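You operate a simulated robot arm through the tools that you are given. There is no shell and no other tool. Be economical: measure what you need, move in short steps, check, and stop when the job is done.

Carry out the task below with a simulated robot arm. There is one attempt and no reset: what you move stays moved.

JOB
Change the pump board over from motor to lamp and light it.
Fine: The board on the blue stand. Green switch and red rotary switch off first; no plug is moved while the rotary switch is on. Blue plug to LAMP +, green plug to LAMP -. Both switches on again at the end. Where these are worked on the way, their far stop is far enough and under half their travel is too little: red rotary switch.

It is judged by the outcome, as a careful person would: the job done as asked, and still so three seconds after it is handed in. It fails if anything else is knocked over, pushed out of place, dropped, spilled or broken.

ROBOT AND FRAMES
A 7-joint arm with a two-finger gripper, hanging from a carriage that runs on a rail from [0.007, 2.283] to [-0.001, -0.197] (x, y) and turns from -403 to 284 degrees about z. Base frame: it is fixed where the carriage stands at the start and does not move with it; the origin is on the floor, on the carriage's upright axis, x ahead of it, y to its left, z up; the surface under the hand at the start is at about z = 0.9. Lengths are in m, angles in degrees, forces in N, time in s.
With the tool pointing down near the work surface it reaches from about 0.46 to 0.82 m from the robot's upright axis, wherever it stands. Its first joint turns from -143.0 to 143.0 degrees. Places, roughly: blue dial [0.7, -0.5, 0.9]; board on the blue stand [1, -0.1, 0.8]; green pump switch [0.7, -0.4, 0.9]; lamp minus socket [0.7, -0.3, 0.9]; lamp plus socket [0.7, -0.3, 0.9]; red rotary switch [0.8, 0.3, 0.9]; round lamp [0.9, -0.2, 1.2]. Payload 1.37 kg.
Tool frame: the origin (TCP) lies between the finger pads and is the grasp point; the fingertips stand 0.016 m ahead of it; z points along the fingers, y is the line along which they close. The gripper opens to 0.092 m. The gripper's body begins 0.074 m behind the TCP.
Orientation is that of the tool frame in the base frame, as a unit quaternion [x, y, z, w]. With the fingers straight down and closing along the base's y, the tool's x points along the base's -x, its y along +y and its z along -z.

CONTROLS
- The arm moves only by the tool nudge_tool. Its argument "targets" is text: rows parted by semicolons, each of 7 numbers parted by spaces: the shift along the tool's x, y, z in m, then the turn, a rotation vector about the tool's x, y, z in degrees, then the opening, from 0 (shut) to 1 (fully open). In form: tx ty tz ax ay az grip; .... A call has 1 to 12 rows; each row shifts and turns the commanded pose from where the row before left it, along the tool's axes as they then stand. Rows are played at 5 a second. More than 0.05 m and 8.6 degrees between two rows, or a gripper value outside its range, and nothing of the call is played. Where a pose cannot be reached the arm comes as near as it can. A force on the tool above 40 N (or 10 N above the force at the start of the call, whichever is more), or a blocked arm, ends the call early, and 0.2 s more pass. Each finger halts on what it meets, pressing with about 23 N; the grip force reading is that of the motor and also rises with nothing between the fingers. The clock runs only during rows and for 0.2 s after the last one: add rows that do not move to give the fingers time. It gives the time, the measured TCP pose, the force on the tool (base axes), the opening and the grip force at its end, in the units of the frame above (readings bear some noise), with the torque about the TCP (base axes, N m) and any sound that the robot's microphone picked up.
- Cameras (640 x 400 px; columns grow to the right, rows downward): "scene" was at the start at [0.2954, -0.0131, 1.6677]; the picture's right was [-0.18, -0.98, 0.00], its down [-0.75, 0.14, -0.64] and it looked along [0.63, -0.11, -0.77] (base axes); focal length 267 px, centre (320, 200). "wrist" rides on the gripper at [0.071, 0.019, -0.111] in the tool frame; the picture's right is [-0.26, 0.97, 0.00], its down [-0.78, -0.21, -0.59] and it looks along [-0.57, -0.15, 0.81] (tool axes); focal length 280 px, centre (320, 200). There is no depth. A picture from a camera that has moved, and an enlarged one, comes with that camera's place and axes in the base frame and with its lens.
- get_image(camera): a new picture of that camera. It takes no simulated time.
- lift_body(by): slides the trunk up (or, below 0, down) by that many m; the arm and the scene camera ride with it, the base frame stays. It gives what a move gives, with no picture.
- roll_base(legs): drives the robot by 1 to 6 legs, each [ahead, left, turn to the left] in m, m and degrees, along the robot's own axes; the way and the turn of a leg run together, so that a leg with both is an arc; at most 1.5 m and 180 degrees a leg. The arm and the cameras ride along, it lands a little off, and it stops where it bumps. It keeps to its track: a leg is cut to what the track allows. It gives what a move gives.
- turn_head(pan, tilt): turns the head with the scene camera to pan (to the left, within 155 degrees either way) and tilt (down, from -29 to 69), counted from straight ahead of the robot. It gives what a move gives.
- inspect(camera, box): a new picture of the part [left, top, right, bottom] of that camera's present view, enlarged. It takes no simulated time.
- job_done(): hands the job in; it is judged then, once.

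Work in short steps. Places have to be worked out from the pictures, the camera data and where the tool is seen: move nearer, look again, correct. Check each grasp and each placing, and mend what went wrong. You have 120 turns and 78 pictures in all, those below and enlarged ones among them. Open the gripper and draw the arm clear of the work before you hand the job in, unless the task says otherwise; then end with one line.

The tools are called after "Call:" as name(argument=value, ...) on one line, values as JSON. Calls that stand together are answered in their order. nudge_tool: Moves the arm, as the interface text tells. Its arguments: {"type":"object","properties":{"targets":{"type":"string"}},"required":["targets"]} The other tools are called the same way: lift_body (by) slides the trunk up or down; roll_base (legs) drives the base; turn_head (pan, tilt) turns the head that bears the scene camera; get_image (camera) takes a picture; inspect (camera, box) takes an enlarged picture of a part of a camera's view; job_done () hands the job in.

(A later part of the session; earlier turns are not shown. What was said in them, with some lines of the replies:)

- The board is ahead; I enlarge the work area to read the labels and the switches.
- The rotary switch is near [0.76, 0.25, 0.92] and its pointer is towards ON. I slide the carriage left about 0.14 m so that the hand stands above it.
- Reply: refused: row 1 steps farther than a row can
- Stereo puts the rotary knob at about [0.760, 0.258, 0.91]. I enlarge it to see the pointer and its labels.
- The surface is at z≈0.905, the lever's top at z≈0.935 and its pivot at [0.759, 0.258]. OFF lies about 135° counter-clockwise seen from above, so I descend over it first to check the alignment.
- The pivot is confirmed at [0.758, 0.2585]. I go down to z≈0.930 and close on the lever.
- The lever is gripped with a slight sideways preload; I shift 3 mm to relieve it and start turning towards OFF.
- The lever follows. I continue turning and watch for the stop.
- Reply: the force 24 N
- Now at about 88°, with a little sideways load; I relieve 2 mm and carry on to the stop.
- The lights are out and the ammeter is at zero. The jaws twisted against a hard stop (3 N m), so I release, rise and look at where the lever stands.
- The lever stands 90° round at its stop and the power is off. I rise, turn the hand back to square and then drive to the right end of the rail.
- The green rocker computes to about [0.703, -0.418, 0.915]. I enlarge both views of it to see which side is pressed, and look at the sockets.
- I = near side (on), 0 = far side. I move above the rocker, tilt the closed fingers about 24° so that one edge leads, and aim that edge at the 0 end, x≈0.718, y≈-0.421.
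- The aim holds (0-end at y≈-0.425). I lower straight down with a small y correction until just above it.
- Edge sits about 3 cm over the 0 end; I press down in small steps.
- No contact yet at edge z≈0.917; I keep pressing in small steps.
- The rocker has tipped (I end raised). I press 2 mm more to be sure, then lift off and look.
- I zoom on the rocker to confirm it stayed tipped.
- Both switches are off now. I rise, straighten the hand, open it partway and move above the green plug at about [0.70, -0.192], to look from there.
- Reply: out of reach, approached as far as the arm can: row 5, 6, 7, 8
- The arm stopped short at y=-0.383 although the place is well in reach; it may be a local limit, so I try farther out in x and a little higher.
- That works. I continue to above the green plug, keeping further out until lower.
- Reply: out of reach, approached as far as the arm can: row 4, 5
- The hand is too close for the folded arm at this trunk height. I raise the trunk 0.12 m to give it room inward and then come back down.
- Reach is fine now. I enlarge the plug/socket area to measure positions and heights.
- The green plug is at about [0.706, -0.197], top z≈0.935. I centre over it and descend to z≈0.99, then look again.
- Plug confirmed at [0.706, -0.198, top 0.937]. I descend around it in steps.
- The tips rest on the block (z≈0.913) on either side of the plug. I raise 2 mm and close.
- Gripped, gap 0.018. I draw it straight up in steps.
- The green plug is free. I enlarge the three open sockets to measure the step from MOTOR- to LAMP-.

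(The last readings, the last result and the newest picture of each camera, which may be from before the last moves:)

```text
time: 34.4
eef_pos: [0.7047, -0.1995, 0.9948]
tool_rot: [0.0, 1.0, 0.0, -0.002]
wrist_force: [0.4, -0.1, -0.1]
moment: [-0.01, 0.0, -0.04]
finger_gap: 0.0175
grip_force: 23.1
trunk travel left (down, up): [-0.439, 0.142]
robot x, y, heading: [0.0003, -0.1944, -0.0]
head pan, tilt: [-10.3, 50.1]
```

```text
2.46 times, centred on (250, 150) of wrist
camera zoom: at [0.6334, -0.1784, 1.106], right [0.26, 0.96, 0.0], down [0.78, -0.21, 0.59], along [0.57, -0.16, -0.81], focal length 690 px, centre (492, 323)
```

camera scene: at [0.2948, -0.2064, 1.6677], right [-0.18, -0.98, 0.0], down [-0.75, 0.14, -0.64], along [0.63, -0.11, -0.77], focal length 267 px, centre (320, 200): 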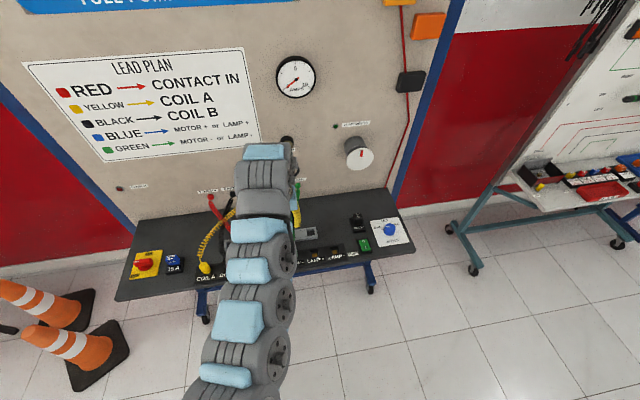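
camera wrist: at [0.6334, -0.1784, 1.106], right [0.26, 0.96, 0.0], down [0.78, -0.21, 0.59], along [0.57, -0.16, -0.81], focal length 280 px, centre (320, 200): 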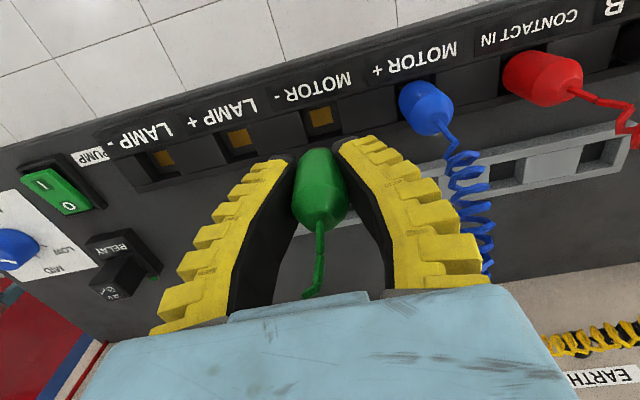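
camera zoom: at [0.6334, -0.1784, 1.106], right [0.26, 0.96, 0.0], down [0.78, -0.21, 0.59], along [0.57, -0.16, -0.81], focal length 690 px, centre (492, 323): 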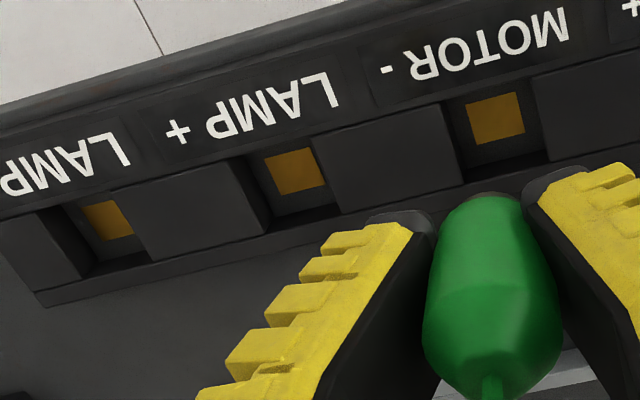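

The sockets run along y with a pitch of about 0.066 m. I shift 0.131 m right at this height and compare the LAMP- brass with the reference pixel (496,117 in this zoom).

Call:
nudge_tool(targets="0 -0.04 0 0 0 0 0;0 -0.04 0 0 0 0 0;0 -0.04 0 0 0 0 0;0 -0.011 0 0 0 0 0;0 0 0 0 0 0 0;0 0 0 0 0 0 0")

Call:
inspect(camera="wrist", box=[120, 80, 380, 220])

```text
time: 35.8
eef_pos: [0.7034, -0.3305, 0.9964]
tool_rot: [0.0, 1.0, 0.0, -0.001]
wrist_force: [-0.5, 0.1, 0.1]
moment: [0.0, 0.03, 0.0]
finger_gap: 0.0172
grip_force: 23.0
trunk travel left (down, up): [-0.439, 0.142]
robot x, y, heading: [0.0007, -0.1928, -0.2]
head pan, tilt: [-10.3, 50.1]
```

```text
2.46 times, centred on (250, 150) of wrist
camera zoom: at [0.633, -0.3098, 1.1069], right [0.26, 0.97, 0.0], down [0.78, -0.21, 0.59], along [0.57, -0.15, -0.81], focal length 690 px, centre (492, 323)
```

zoom: 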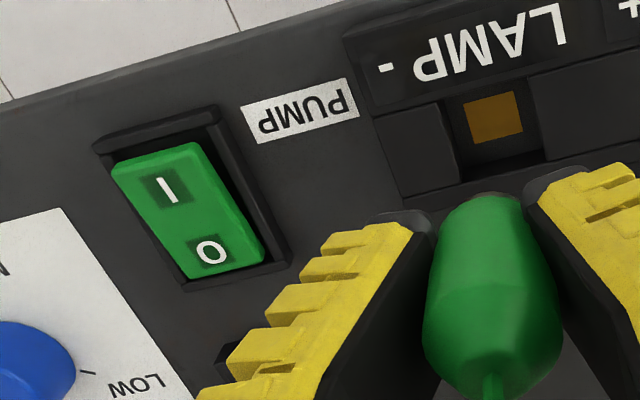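

It matches within 3 px (1 mm). I correct 1 mm and lower the plug into LAMP-.

Call:
nudge_tool(targets="0 -0.001 0.02 0 0 0 0;0 0 0.015 0 0 0 0;0 0 0.01 0 0 0 0;0 0 0.008 0 0 0 0;0 0 0.006 0 0 0 0;0 0 0.005 0 0 0 0;0 0 0.002 0 0 0 0;0 0 0 0 0 0 0")

Call:
get_image(camera="wrist")

```text
time: 37.6
eef_pos: [0.7054, -0.3304, 0.9303]
tool_rot: [0.0, 1.0, -0.001, 0.001]
wrist_force: [-2.1, 0.0, 9.1]
moment: [0.01, 0.07, 0.0]
finger_gap: 0.017
grip_force: 23.1
trunk travel left (down, up): [-0.439, 0.142]
robot x, y, heading: [-0.0042, -0.194, 0.0]
head pan, tilt: [-10.3, 50.1]
```

```text
35 pictures are left
camera wrist: at [0.6342, -0.3109, 1.0409], right [0.26, 0.97, 0.0], down [0.78, -0.21, 0.59], along [0.57, -0.16, -0.81], focal length 280 px, centre (320, 200)
```

wrist: 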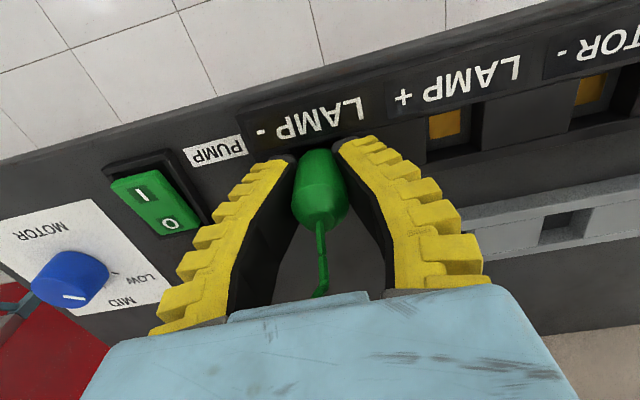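

The height equals the original seated one (0.930) with 9 N reaction; I press 1 mm more to seat it.

Call:
nudge_tool(targets="0 0 0.0015 0 0 0 0;0 0 0 0 0 0 0")

```text
time: 38.2
eef_pos: [0.7069, -0.3322, 0.9283]
tool_rot: [0.0, 1.0, -0.001, 0.001]
wrist_force: [-4.3, 0.3, 19.7]
moment: [-0.01, 0.11, -0.01]
finger_gap: 0.0173
grip_force: 23.1
trunk travel left (down, up): [-0.439, 0.142]
robot x, y, heading: [-0.0001, -0.1933, 0.2]
head pan, tilt: [-10.3, 50.1]
```

Seated firmly (20 N, no give). I release and rise, then check.

Call:
nudge_tool(targets="0 0 -0.0025 0 0 0 0;0 0 0 0 0 0 0.45;0 0 0 0 0 0 0.45;0 0 -0.02 0 0 0 0.45;0 0 -0.045 0 0 0 0.45;0 0 0 0 0 0 0.45")

Call:
get_image(camera="wrist")

```text
time: 39.6
eef_pos: [0.7056, -0.3302, 0.9962]
tool_rot: [0.0, 1.0, 0.0, -0.001]
wrist_force: [0.2, 0.6, -0.6]
moment: [0.03, 0.02, -0.02]
finger_gap: 0.0447
grip_force: 2.4
trunk travel left (down, up): [-0.439, 0.142]
robot x, y, heading: [-0.0008, -0.1956, 0.0]
head pan, tilt: [-10.3, 50.1]
```

```text
34 pictures are left
camera wrist: at [0.6338, -0.3106, 1.1067], right [0.26, 0.97, 0.0], down [0.78, -0.21, 0.59], along [0.57, -0.15, -0.81], focal length 280 px, centre (320, 200)
```

wrist: 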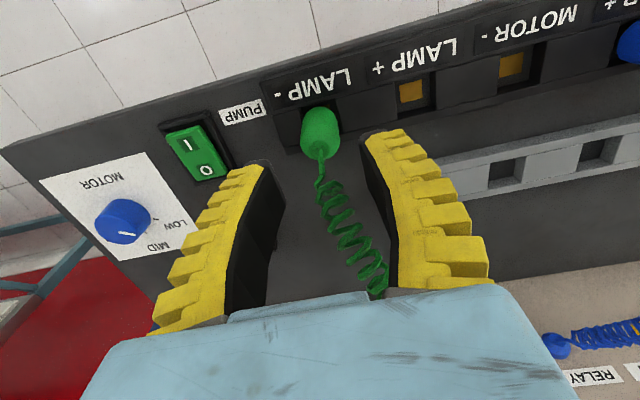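

Green is seated in LAMP-. I rise, go to blue MOTOR+ at y≈-0.133, and look.

Call:
nudge_tool(targets="0 0 -0.04 0 0 0 0.45;0 0 -0.02 0 0 0 0.45;0 0.049 0 0 0 0 0.45;0 0.05 0 0 0 0 0.45;0 0.049 0 0 0 0 0.45;0 0.05 0 0 0 0 0.45;0 0 0.03 0 0 0 0.45;0 0 0.03 0 0 0 0.45;0 0 0 0 0 0 0.45")

Call:
get_image(camera="wrist")

```text
time: 41.6
eef_pos: [0.7056, -0.1341, 0.9935]
tool_rot: [0.0, 1.0, -0.001, -0.001]
wrist_force: [-0.5, 0.0, 0.2]
moment: [-0.01, 0.01, -0.02]
finger_gap: 0.0445
grip_force: 2.5
trunk travel left (down, up): [-0.439, 0.142]
robot x, y, heading: [0.0001, -0.1899, 0.0]
head pan, tilt: [-10.3, 50.1]
```

```text
33 pictures are left
camera wrist: at [0.6335, -0.1126, 1.1056], right [0.26, 0.96, 0.0], down [0.78, -0.21, 0.59], along [0.57, -0.16, -0.81], focal length 280 px, centre (320, 200)
```

wrist: 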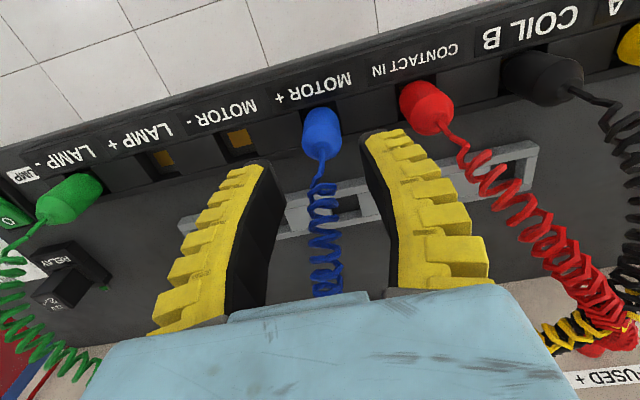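

Blue is centred like the green one was. I descend to z≈0.931 and close on it.

Call:
nudge_tool(targets="0 0.001 0.035 0 0 0 0.45;0 0 0.02 0 0 0 0.45;0 0 0.008 0 0 0 0.45;0 0 0 0 0 0 0;0 0 0 0 0 0 0;0 0 0 0 0 0 0")

Call:
get_image(camera="wrist")

```text
time: 43.0
eef_pos: [0.7049, -0.1328, 0.9324]
tool_rot: [0.0, 1.0, -0.001, -0.002]
wrist_force: [-0.4, -0.1, 0.0]
moment: [-0.01, 0.01, -0.01]
finger_gap: 0.0166
grip_force: 23.4
trunk travel left (down, up): [-0.439, 0.142]
robot x, y, heading: [-0.0019, -0.1977, 0.0]
head pan, tilt: [-10.3, 50.1]
```

```text
32 pictures are left
camera wrist: at [0.6336, -0.1117, 1.043], right [0.26, 0.97, 0.0], down [0.78, -0.21, 0.59], along [0.57, -0.15, -0.81], focal length 280 px, centre (320, 200)
```

wrist: 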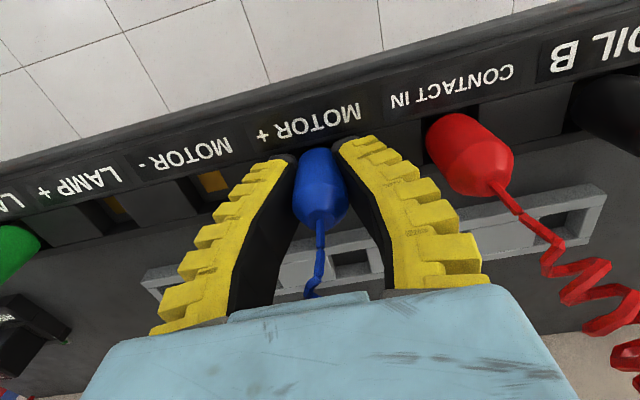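

Gripped. I pull it out, shift two places (0.132 m) to LAMP+ and compare with the reference pixel again.

Call:
nudge_tool(targets="0 0 -0.005 0 0 0 0;0 0 -0.01 0 0 0 0;0 0 -0.02 0 0 0 0;0 0 -0.028 0 0 0 0;0 -0.044 0 0 0 0 0;0 -0.044 0 0 0 0 0;0 -0.044 0 0 0 0 0;0 0 0 0 0 0 0;0 0 0 0 0 0 0")

Call:
inspect(camera="wrist", box=[120, 80, 380, 220])

```text
time: 45.0
eef_pos: [0.7047, -0.2639, 0.9947]
tool_rot: [0.0, 1.0, 0.0, 0.0]
wrist_force: [0.5, 0.1, -1.4]
moment: [0.0, 0.0, -0.01]
finger_gap: 0.0162
grip_force: 22.9
trunk travel left (down, up): [-0.439, 0.142]
robot x, y, heading: [-0.0, -0.1932, 0.0]
head pan, tilt: [-10.3, 50.1]
```

```text
2.46 times, centred on (250, 150) of wrist
camera zoom: at [0.6339, -0.2431, 1.1061], right [0.26, 0.97, 0.0], down [0.78, -0.21, 0.59], along [0.57, -0.15, -0.81], focal length 690 px, centre (492, 323)
```

zoom: 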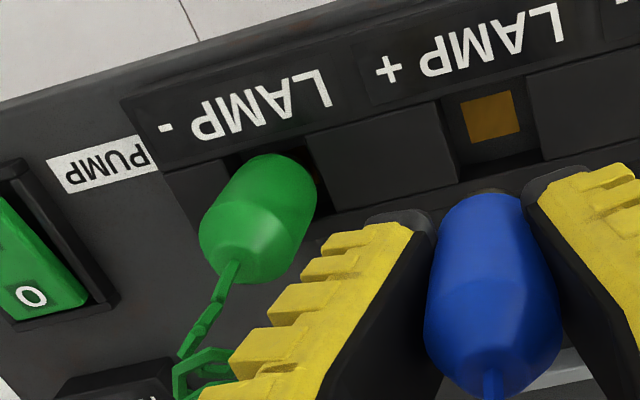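

The brass is at (490,117), about 2 mm off; I correct 0.0018 m right and insert.

Call:
nudge_tool(targets="0 -0.0018 0.02 0 0 0 0;0 0 0.015 0 0 0 0;0 0 0.01 0 0 0 0;0 0 0.008 0 0 0 0;0 0 0.005 0 0 0 0;0 0 0.004 0 0 0 0;0 0 0.003 0 0 0 0;0 0 0 0 0 0 0")

Call:
get_image(camera="wrist")

```text
time: 46.8
eef_pos: [0.7068, -0.2663, 0.9315]
tool_rot: [0.0, 1.0, -0.001, 0.001]
wrist_force: [-3.8, 0.0, 16.5]
moment: [0.0, 0.08, 0.03]
finger_gap: 0.0158
grip_force: 23.0
trunk travel left (down, up): [-0.439, 0.142]
robot x, y, heading: [0.0035, -0.1938, -0.0]
head pan, tilt: [-10.3, 50.1]
```

```text
30 pictures are left
camera wrist: at [0.6349, -0.2456, 1.0423], right [0.26, 0.97, 0.0], down [0.78, -0.21, 0.59], along [0.57, -0.16, -0.81], focal length 280 px, centre (320, 200)
```

wrist: 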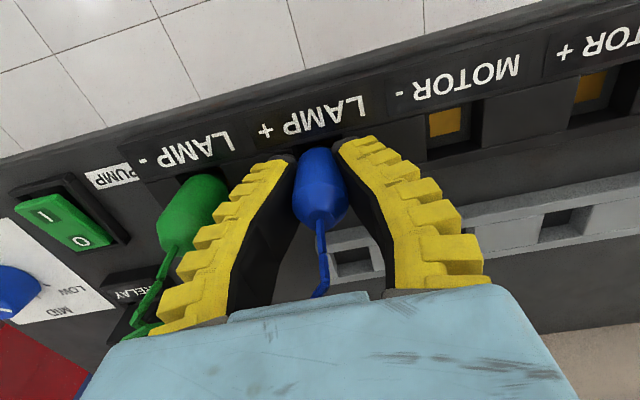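

Back at the gripped height with 16 N reaction, so it is seated. I release, rise and check.

Call:
nudge_tool(targets="0 0 -0.002 0 0 0 0;0 0 0 0 0 0 0.4;0 0 0 0 0 0 0.4;0 0 -0.02 0 0 0 0.4;0 0 -0.045 0 0 0 0.4;0 0 -0.04 0 0 0 0.4;0 0 0 0 0 0 0.4")

Call:
get_image(camera="wrist")

```text
time: 48.4
eef_pos: [0.7049, -0.2646, 1.0369]
tool_rot: [0.001, 1.0, 0.0, -0.001]
wrist_force: [-0.8, 0.3, 0.9]
moment: [-0.02, 0.04, 0.0]
finger_gap: 0.0402
grip_force: 2.2
trunk travel left (down, up): [-0.439, 0.142]
robot x, y, heading: [-0.0024, -0.1913, 0.1]
head pan, tilt: [-10.3, 50.1]
```

```text
29 pictures are left
camera wrist: at [0.6342, -0.2439, 1.1479], right [0.26, 0.97, 0.0], down [0.78, -0.21, 0.59], along [0.57, -0.15, -0.81], focal length 280 px, centre (320, 200)
```

wrist: 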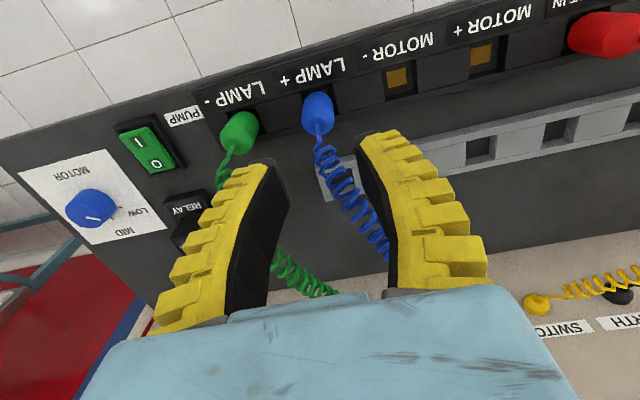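

Both plugs are in. Next the green switch: I end at about [0.687, -0.428]. I move beside it, close the fingers and tilt 30°.

Call:
nudge_tool(targets="0 0 -0.02 0 0 0 0.4;0.003 -0.041 0 0 0 0 0.2;0.003 -0.041 0 0 0 0 0;0.004 -0.041 0 0 0 0 0;0.004 -0.041 0 0 0 0 0;0 0 0 0 -7.5 0 0;0 0 0 0 -7.5 0 0;0 0 0 0 -7.5 0 0;0 0 0 0 -7.5 0 0;0 0 0 0 0 0 0")

Call:
get_image(camera="wrist")

```text
time: 50.6
eef_pos: [0.6909, -0.4292, 1.0574]
tool_rot: [0.0, 0.966, 0.0, 0.259]
wrist_force: [0.1, 0.1, -0.6]
moment: [0.04, 0.0, 0.05]
finger_gap: 0.0
grip_force: 23.0
trunk travel left (down, up): [-0.439, 0.142]
robot x, y, heading: [-0.002, -0.1954, 0.1]
head pan, tilt: [-10.3, 50.1]
```

```text
28 pictures are left
camera wrist: at [0.5737, -0.4092, 1.118], right [0.23, 0.97, 0.13], down [0.38, -0.21, 0.9], along [0.9, -0.15, -0.42], focal length 280 px, centre (320, 200)
```

wrist: 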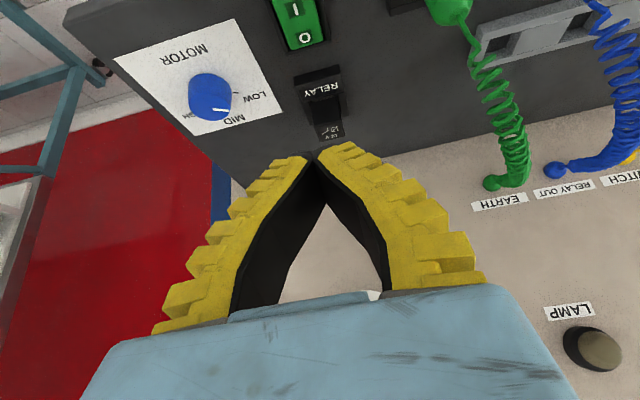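

On target. I lower straight down to just above the I end.

Call:
nudge_tool(targets="0.0225 0 0.039 0 0 0 0;0.02 0 0.0346 0 0 0 0;0 0 0 0 0 0 0")

Call:
get_image(camera="wrist")

```text
time: 51.4
eef_pos: [0.6915, -0.4292, 0.9732]
tool_rot: [-0.001, 0.966, -0.001, 0.258]
wrist_force: [0.9, -0.4, 0.5]
moment: [-0.03, 0.0, 0.01]
finger_gap: 0.0
grip_force: 23.7
trunk travel left (down, up): [-0.439, 0.142]
robot x, y, heading: [-0.0028, -0.1925, -0.0]
head pan, tilt: [-10.3, 50.1]
```

```text
27 pictures are left
camera wrist: at [0.5737, -0.4093, 1.0335], right [0.23, 0.97, 0.13], down [0.38, -0.21, 0.9], along [0.9, -0.15, -0.42], focal length 280 px, centre (320, 200)
```

wrist: 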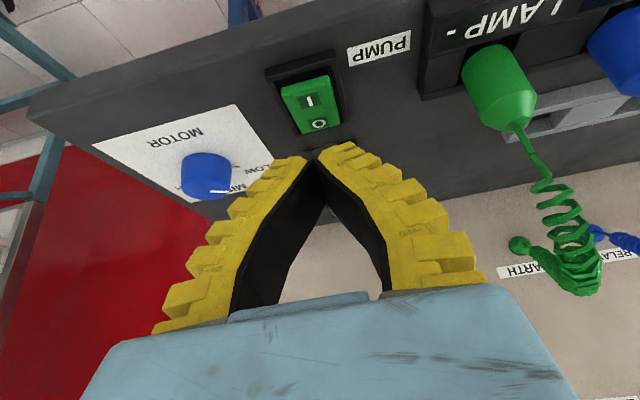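

Aligned. I press down stepwise.

Call:
nudge_tool(targets="0.0125 0 0.02165 0 0 0 0;0.004 0 0.0069 0 0 0 0;0.002 0 0.0035 0 0 0 0;0.002 0 0.0035 0 0 0 0;0.0015 0 0.0026 0 0 0 0;0 0 0 0 0 0 0")

Call:
get_image(camera="wrist")

```text
time: 52.8
eef_pos: [0.6897, -0.4294, 0.9287]
tool_rot: [0.0, 0.966, 0.0, 0.257]
wrist_force: [-0.9, -0.6, 0.4]
moment: [0.0, 0.0, -0.01]
finger_gap: 0.0001
grip_force: 27.8
trunk travel left (down, up): [-0.439, 0.142]
robot x, y, heading: [-0.0015, -0.1942, -0.1]
head pan, tilt: [-10.3, 50.1]
```

```text
26 pictures are left
camera wrist: at [0.5737, -0.4097, 0.9889], right [0.23, 0.97, 0.13], down [0.38, -0.21, 0.9], along [0.9, -0.15, -0.42], focal length 280 px, centre (320, 200)
```

wrist: 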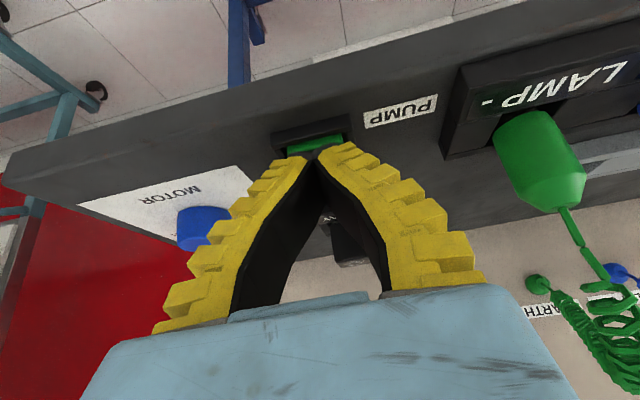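

No reaction yet; I press a few mm more.

Call:
nudge_tool(targets="0.0015 0 0.0026 0 0 0 0;0.0015 0 0.0026 0 0 0 0;0 0 0 0 0 0 0")

Call:
inspect(camera="wrist", box=[240, 90, 400, 190])

```text
time: 53.6
eef_pos: [0.6926, -0.4308, 0.925]
tool_rot: [-0.001, 0.966, -0.001, 0.259]
wrist_force: [-11.2, 3.3, 35.6]
moment: [0.04, 0.31, -0.08]
finger_gap: 0.0059
grip_force: 27.5
trunk travel left (down, up): [-0.439, 0.142]
robot x, y, heading: [-0.0008, -0.1922, 0.0]
head pan, tilt: [-10.3, 50.1]
```

```text
4.00 times, centred on (320, 140) of wrist
camera zoom: at [0.5758, -0.4102, 0.9854], right [0.23, 0.97, 0.13], down [0.38, -0.21, 0.9], along [0.9, -0.15, -0.41], focal length 1122 px, centre (320, 440)
```

zoom: 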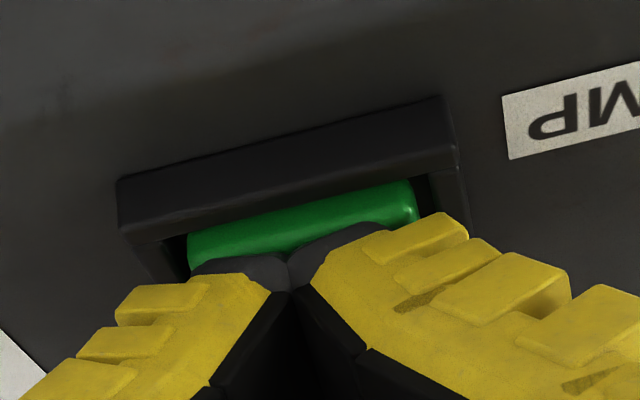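

It bottomed out with 36 N. I lift off and check the rocker.

Call:
nudge_tool(targets="-0.005 0 -0.00866 0 0 0 0;-0.02 0 -0.0346 0 0 0 0;-0.02 0 -0.0346 0 0 0 0;-0.02 0 -0.0346 0 0 0 0;0 0 0 0 0 0 0")

Call:
inspect(camera="scene", box=[220, 200, 400, 310])

Call:
inspect(camera="wrist", box=[240, 0, 400, 100])

```text
time: 54.8
eef_pos: [0.692, -0.4302, 1.0538]
tool_rot: [0.001, 0.966, -0.002, 0.258]
wrist_force: [-0.4, 0.9, 0.1]
moment: [0.01, 0.0, 0.01]
finger_gap: 0.0
grip_force: 27.6
trunk travel left (down, up): [-0.439, 0.142]
robot x, y, heading: [-0.0013, -0.1941, 0.1]
head pan, tilt: [-10.3, 50.1]
```

```text
3.56 times, centred on (310, 255) of scene
camera zoom: at [0.2948, -0.2064, 1.7877], right [-0.18, -0.98, 0.0], down [-0.75, 0.14, -0.64], along [0.63, -0.11, -0.77], focal length 950 px, centre (356, 4)
```

zoom: 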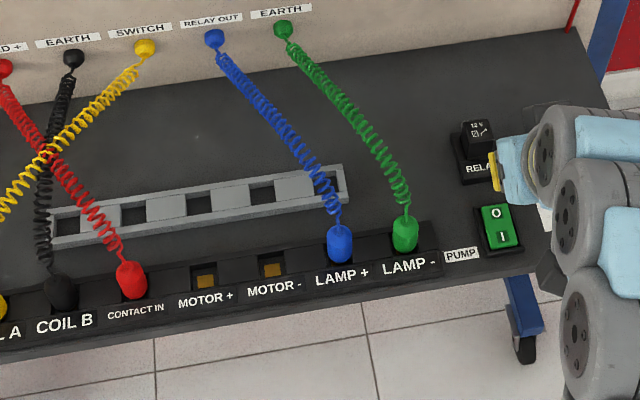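

```text
4.00 times, centred on (320, 50) of wrist
camera zoom: at [0.5744, -0.4089, 1.1141], right [0.23, 0.96, 0.13], down [0.38, -0.21, 0.9], along [0.9, -0.16, -0.42], focal length 1122 px, centre (320, 800)
```

zoom: 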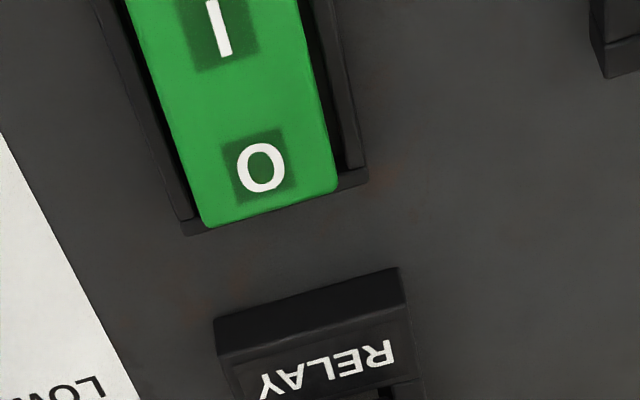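

The 0 end is raised again: the green switch is on. I rise, straighten, move out to x≈0.75 and drive left to the rotary switch.

Call:
nudge_tool(targets="-0.02 0 -0.0346 0 7.5 0 0;0 0 -0.03 0 7.5 0 0;0 0 -0.03 0 7.5 0 0;-0.02 0 -0.01 0 7.5 0 0.3;-0.03 0.02 0 0 0 0 0.6;0 0.045 0 0 0 0 0.6;0 0.045 0 0 0 0 0.6;0 0.045 0 0 0 0 0.6;0 0.045 0 0 0 0 0.6;0 0.045 0 0 0 0 0.6;0 0.045 0 0 0 0 0.6;0 0 0 0 0 0 0.6")

Call:
roll_base(legs=[[0, 0.332, 0]])

```text
time: 57.4
eef_pos: [0.7319, -0.1861, 1.16]
tool_rot: [0.0, 1.0, -0.001, -0.002]
wrist_force: [0.2, -0.7, 0.1]
moment: [-0.01, 0.0, 0.02]
finger_gap: 0.058
grip_force: 2.0
out of reach, approached as far as the arm can: row 8, 9, 10
trunk travel left (down, up): [-0.439, 0.142]
robot x, y, heading: [-0.0004, -0.1921, 0.1]
head pan, tilt: [-10.3, 50.1]
```

```text
time: 59.6
eef_pos: [0.7335, 0.1443, 1.1595]
tool_rot: [-0.001, 1.0, -0.001, -0.002]
wrist_force: [1.2, 0.6, -0.6]
moment: [-0.02, 0.02, 0.0]
finger_gap: 0.0577
grip_force: 2.4
trunk travel left (down, up): [-0.439, 0.142]
robot x, y, heading: [0.0002, 0.1348, 0.1]
head pan, tilt: [-10.3, 50.1]
```

Now I go over the rotary switch, then turn the hand -90° so that the fingers straddle the lever, which points along +y.

Call:
nudge_tool(targets="-0.009 0.038 0.02 0 0 0 0.6;-0.009 0.038 0.02 0 0 0 0.6;-0.008 0.037 0.02 0 0 0 0.6;0 0 0 0 0 0 0.6")

Call:
nudge_tool(targets="0 0 0.004 0 0 -7.5 0.6;0 0 0.004 0 0 -7.5 0.6;0 0 0.004 0 0 -7.5 0.6;0 0 0.004 0 0 -7.5 0.6;0 0 0.004 0 0 -7.5 0.6;0 0 0.004 0 0 -7.5 0.6;0 0 0.004 0 0 -7.5 0.6;0 0 0.004 0 0 -7.5 0.6;0 0 0.004 0 0 -7.5 0.6;0 0 0.004 0 0 -7.5 0.6;0 0 0.004 0 0 -7.5 0.6;0 0 0.004 0 0 -7.5 0.6")

Call:
get_image(camera="wrist")

```text
time: 60.6
eef_pos: [0.7599, 0.2589, 1.0994]
tool_rot: [-0.001, 1.0, 0.0, -0.002]
wrist_force: [-0.6, 0.0, 0.5]
moment: [-0.02, -0.01, -0.02]
finger_gap: 0.0582
grip_force: 2.3
trunk travel left (down, up): [-0.439, 0.142]
robot x, y, heading: [-0.0015, 0.1331, 0.3]
head pan, tilt: [-10.3, 50.1]
```

```text
time: 63.2
eef_pos: [0.7576, 0.2568, 1.0521]
tool_rot: [0.709, -0.705, 0.0, 0.002]
wrist_force: [0.6, 0.1, 0.8]
moment: [0.0, 0.0, 0.02]
finger_gap: 0.0578
grip_force: 2.0
trunk travel left (down, up): [-0.439, 0.142]
robot x, y, heading: [0.0025, 0.1361, 0.2]
head pan, tilt: [-10.3, 50.1]
```

```text
22 pictures are left
camera wrist: at [0.739, 0.188, 1.1621], right [-0.97, 0.26, 0.0], down [0.21, 0.78, 0.59], along [0.15, 0.57, -0.81], focal length 280 px, centre (320, 200)
```

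wrist: 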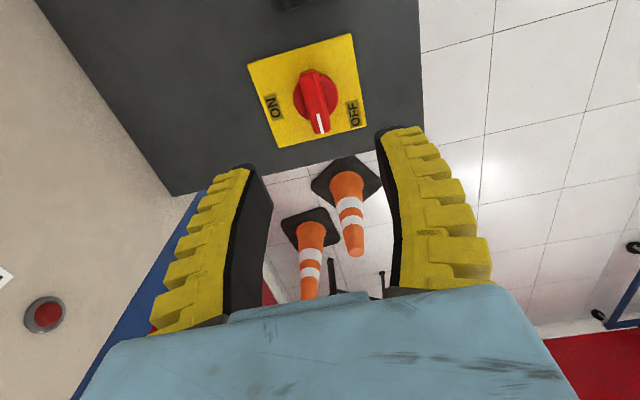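

The lever points +y, aligned with the fingers. I descend to z≈0.930 and close.

Call:
nudge_tool(targets="0 -0.001 0.045 0 0 0 0.6;0 0 0.045 0 0 0 0.6;0 0 0.022 0 0 0 0.6;0 0 0.01 0 0 0 0.6;0 0 0 0 0 0 0;0 0 0 0 0 0 0;0 0 0 0 0 0 0")

Call:
get_image(camera="wrist")

```text
time: 64.8
eef_pos: [0.7598, 0.2579, 0.9308]
tool_rot: [0.708, -0.707, 0.0, 0.001]
wrist_force: [-1.5, -1.3, 10.9]
moment: [0.17, 0.06, -0.1]
finger_gap: 0.0098
grip_force: 27.7
trunk travel left (down, up): [-0.439, 0.142]
robot x, y, heading: [0.0058, 0.1339, 0.1]
head pan, tilt: [-10.3, 50.1]
```

```text
21 pictures are left
camera wrist: at [0.7413, 0.188, 1.0411], right [-0.97, 0.26, 0.0], down [0.21, 0.78, 0.59], along [0.15, 0.57, -0.81], focal length 280 px, centre (320, 200)
```

wrist: 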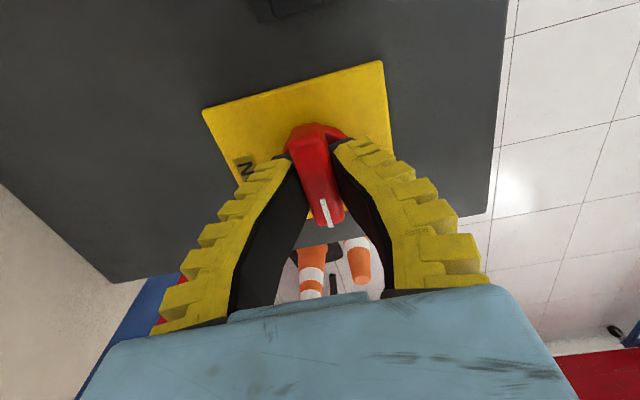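

Gripped well. I turn it +90° towards ON in 7.5° steps (raising 1 mm to ease the contact).

Call:
nudge_tool(targets="0 0 -0.001 0 0 0 0;0 0 0 0 0 7.5 0;0 0 0 0 0 7.5 0;0 0 0 0 0 7.5 0;0 0 0 0 0 7.5 0;0 0 0 0 0 7.5 0;0 0 0 0 0 7.5 0;0 0 0 0 0 7.5 0;0 0 0 0 0 7.5 0;0 0 0 0 0 7.5 0;0 0 0 0 0 7.5 0;0 0 0 0 0 7.5 0")

Call:
nudge_tool(targets="0 0 0 0 0 7.5 0;0 0 0 0 0 3 0;0 0 0 0 0 0 0")

Call:
get_image(camera="scene")

Call:
get_image(camera="wrist")

```text
time: 67.4
eef_pos: [0.762, 0.2558, 0.9324]
tool_rot: [-0.065, 0.998, -0.001, 0.0]
wrist_force: [19.0, -3.9, -7.3]
moment: [0.0, -0.15, 0.03]
finger_gap: 0.0058
grip_force: 28.5
trunk travel left (down, up): [-0.439, 0.142]
robot x, y, heading: [-0.0013, 0.1375, -0.1]
head pan, tilt: [-10.3, 50.1]
```

```text
time: 68.2
eef_pos: [0.7618, 0.2573, 0.9325]
tool_rot: [0.027, 1.0, -0.001, 0.0]
wrist_force: [15.0, -5.1, -2.5]
moment: [-0.02, -0.13, 0.4]
finger_gap: 0.0059
grip_force: 27.9
trunk travel left (down, up): [-0.439, 0.142]
robot x, y, heading: [-0.0019, 0.1359, -0.0]
head pan, tilt: [-10.3, 50.1]
```

```text
20 pictures are left
camera scene: at [0.2967, 0.1234, 1.7884], right [-0.18, -0.98, 0.0], down [-0.75, 0.14, -0.64], along [0.63, -0.11, -0.77], focal length 267 px, centre (320, 200)
```

scene: 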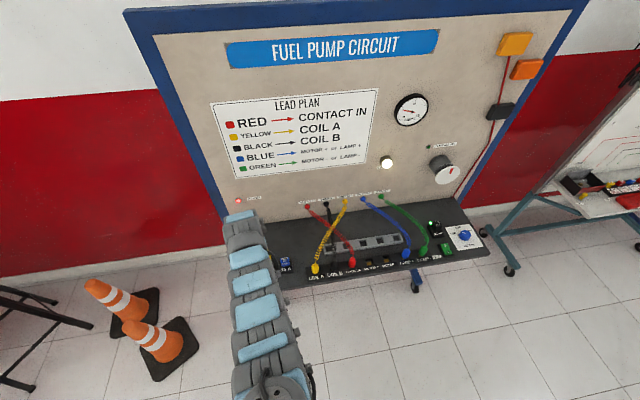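

```text
19 pictures are left
camera wrist: at [0.6914, 0.2803, 1.0428], right [0.31, 0.95, 0.0], down [0.77, -0.25, 0.59], along [0.56, -0.19, -0.81], focal length 280 px, centre (320, 200)
```

wrist: 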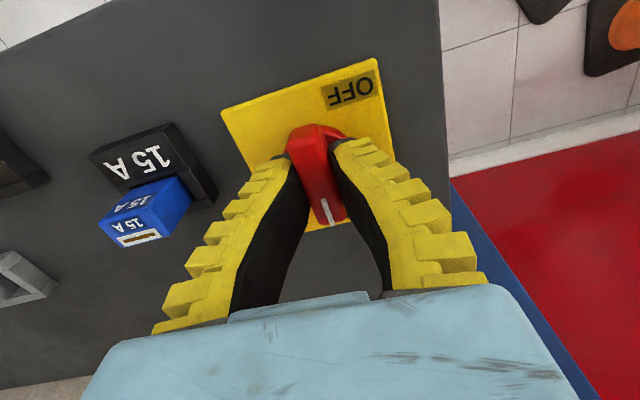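

The lamp is lit and the power light is on; the lever is at its ON stop. I release, lift clear and make a final check.

Call:
nudge_tool(targets="0 0 0 0 0 0 0.6;0 0 0 0 0 0 0.6;0 0 -0.03 0 0 0 0.6;0 0 -0.05 0 0 0 0.6;0 0 -0.05 0 0 0 0.8;0 0 -0.05 0 0 0 1;0 0 0 0 0 0 1")

Call:
inspect(camera="scene", box=[220, 80, 500, 290])

Call:
get_image(camera="wrist")

```text
time: 69.8
eef_pos: [0.7594, 0.2575, 1.1117]
tool_rot: [0.026, 1.0, -0.002, -0.002]
wrist_force: [0.3, -0.8, -0.6]
moment: [0.11, 0.01, -0.04]
finger_gap: 0.0917
grip_force: 0.0
trunk travel left (down, up): [-0.439, 0.142]
robot x, y, heading: [0.0049, 0.1362, 0.2]
head pan, tilt: [-10.3, 50.1]
```

```text
1.90 times, centred on (360, 185) of scene
camera zoom: at [0.2959, 0.124, 1.7877], right [-0.18, -0.98, 0.0], down [-0.76, 0.14, -0.64], along [0.63, -0.11, -0.77], focal length 509 px, centre (244, 229)
```

zoom: 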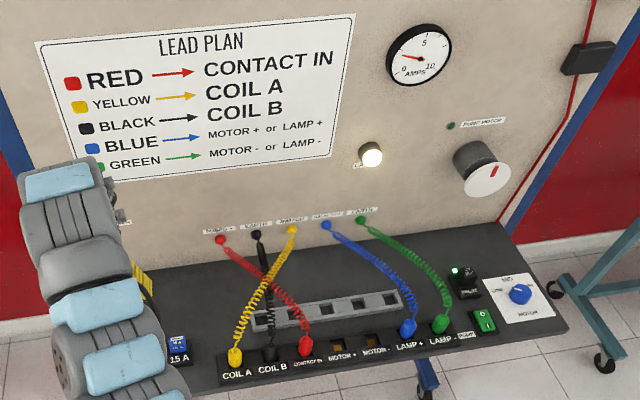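

```text
17 pictures are left
camera wrist: at [0.6898, 0.2818, 1.2219], right [0.31, 0.95, 0.0], down [0.77, -0.25, 0.59], along [0.56, -0.18, -0.81], focal length 280 px, centre (320, 200)
```

wrist: 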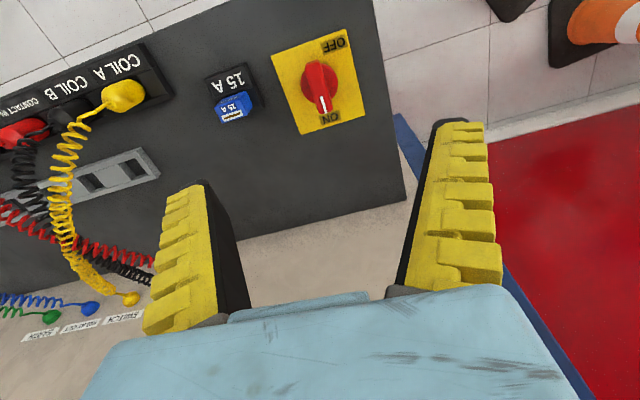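

Both plugs sit in the lamp sockets, both switches are on, the lamp is lit and the arm is clear with the gripper open; I hand the job in.

Call:
job_done()

```text
The job is handed in.
```

The pump board is changed over from motor to lamp: the blue plug is in LAMP +, the green plug is in LAMP -, both switches are back on, and the lamp is lit.
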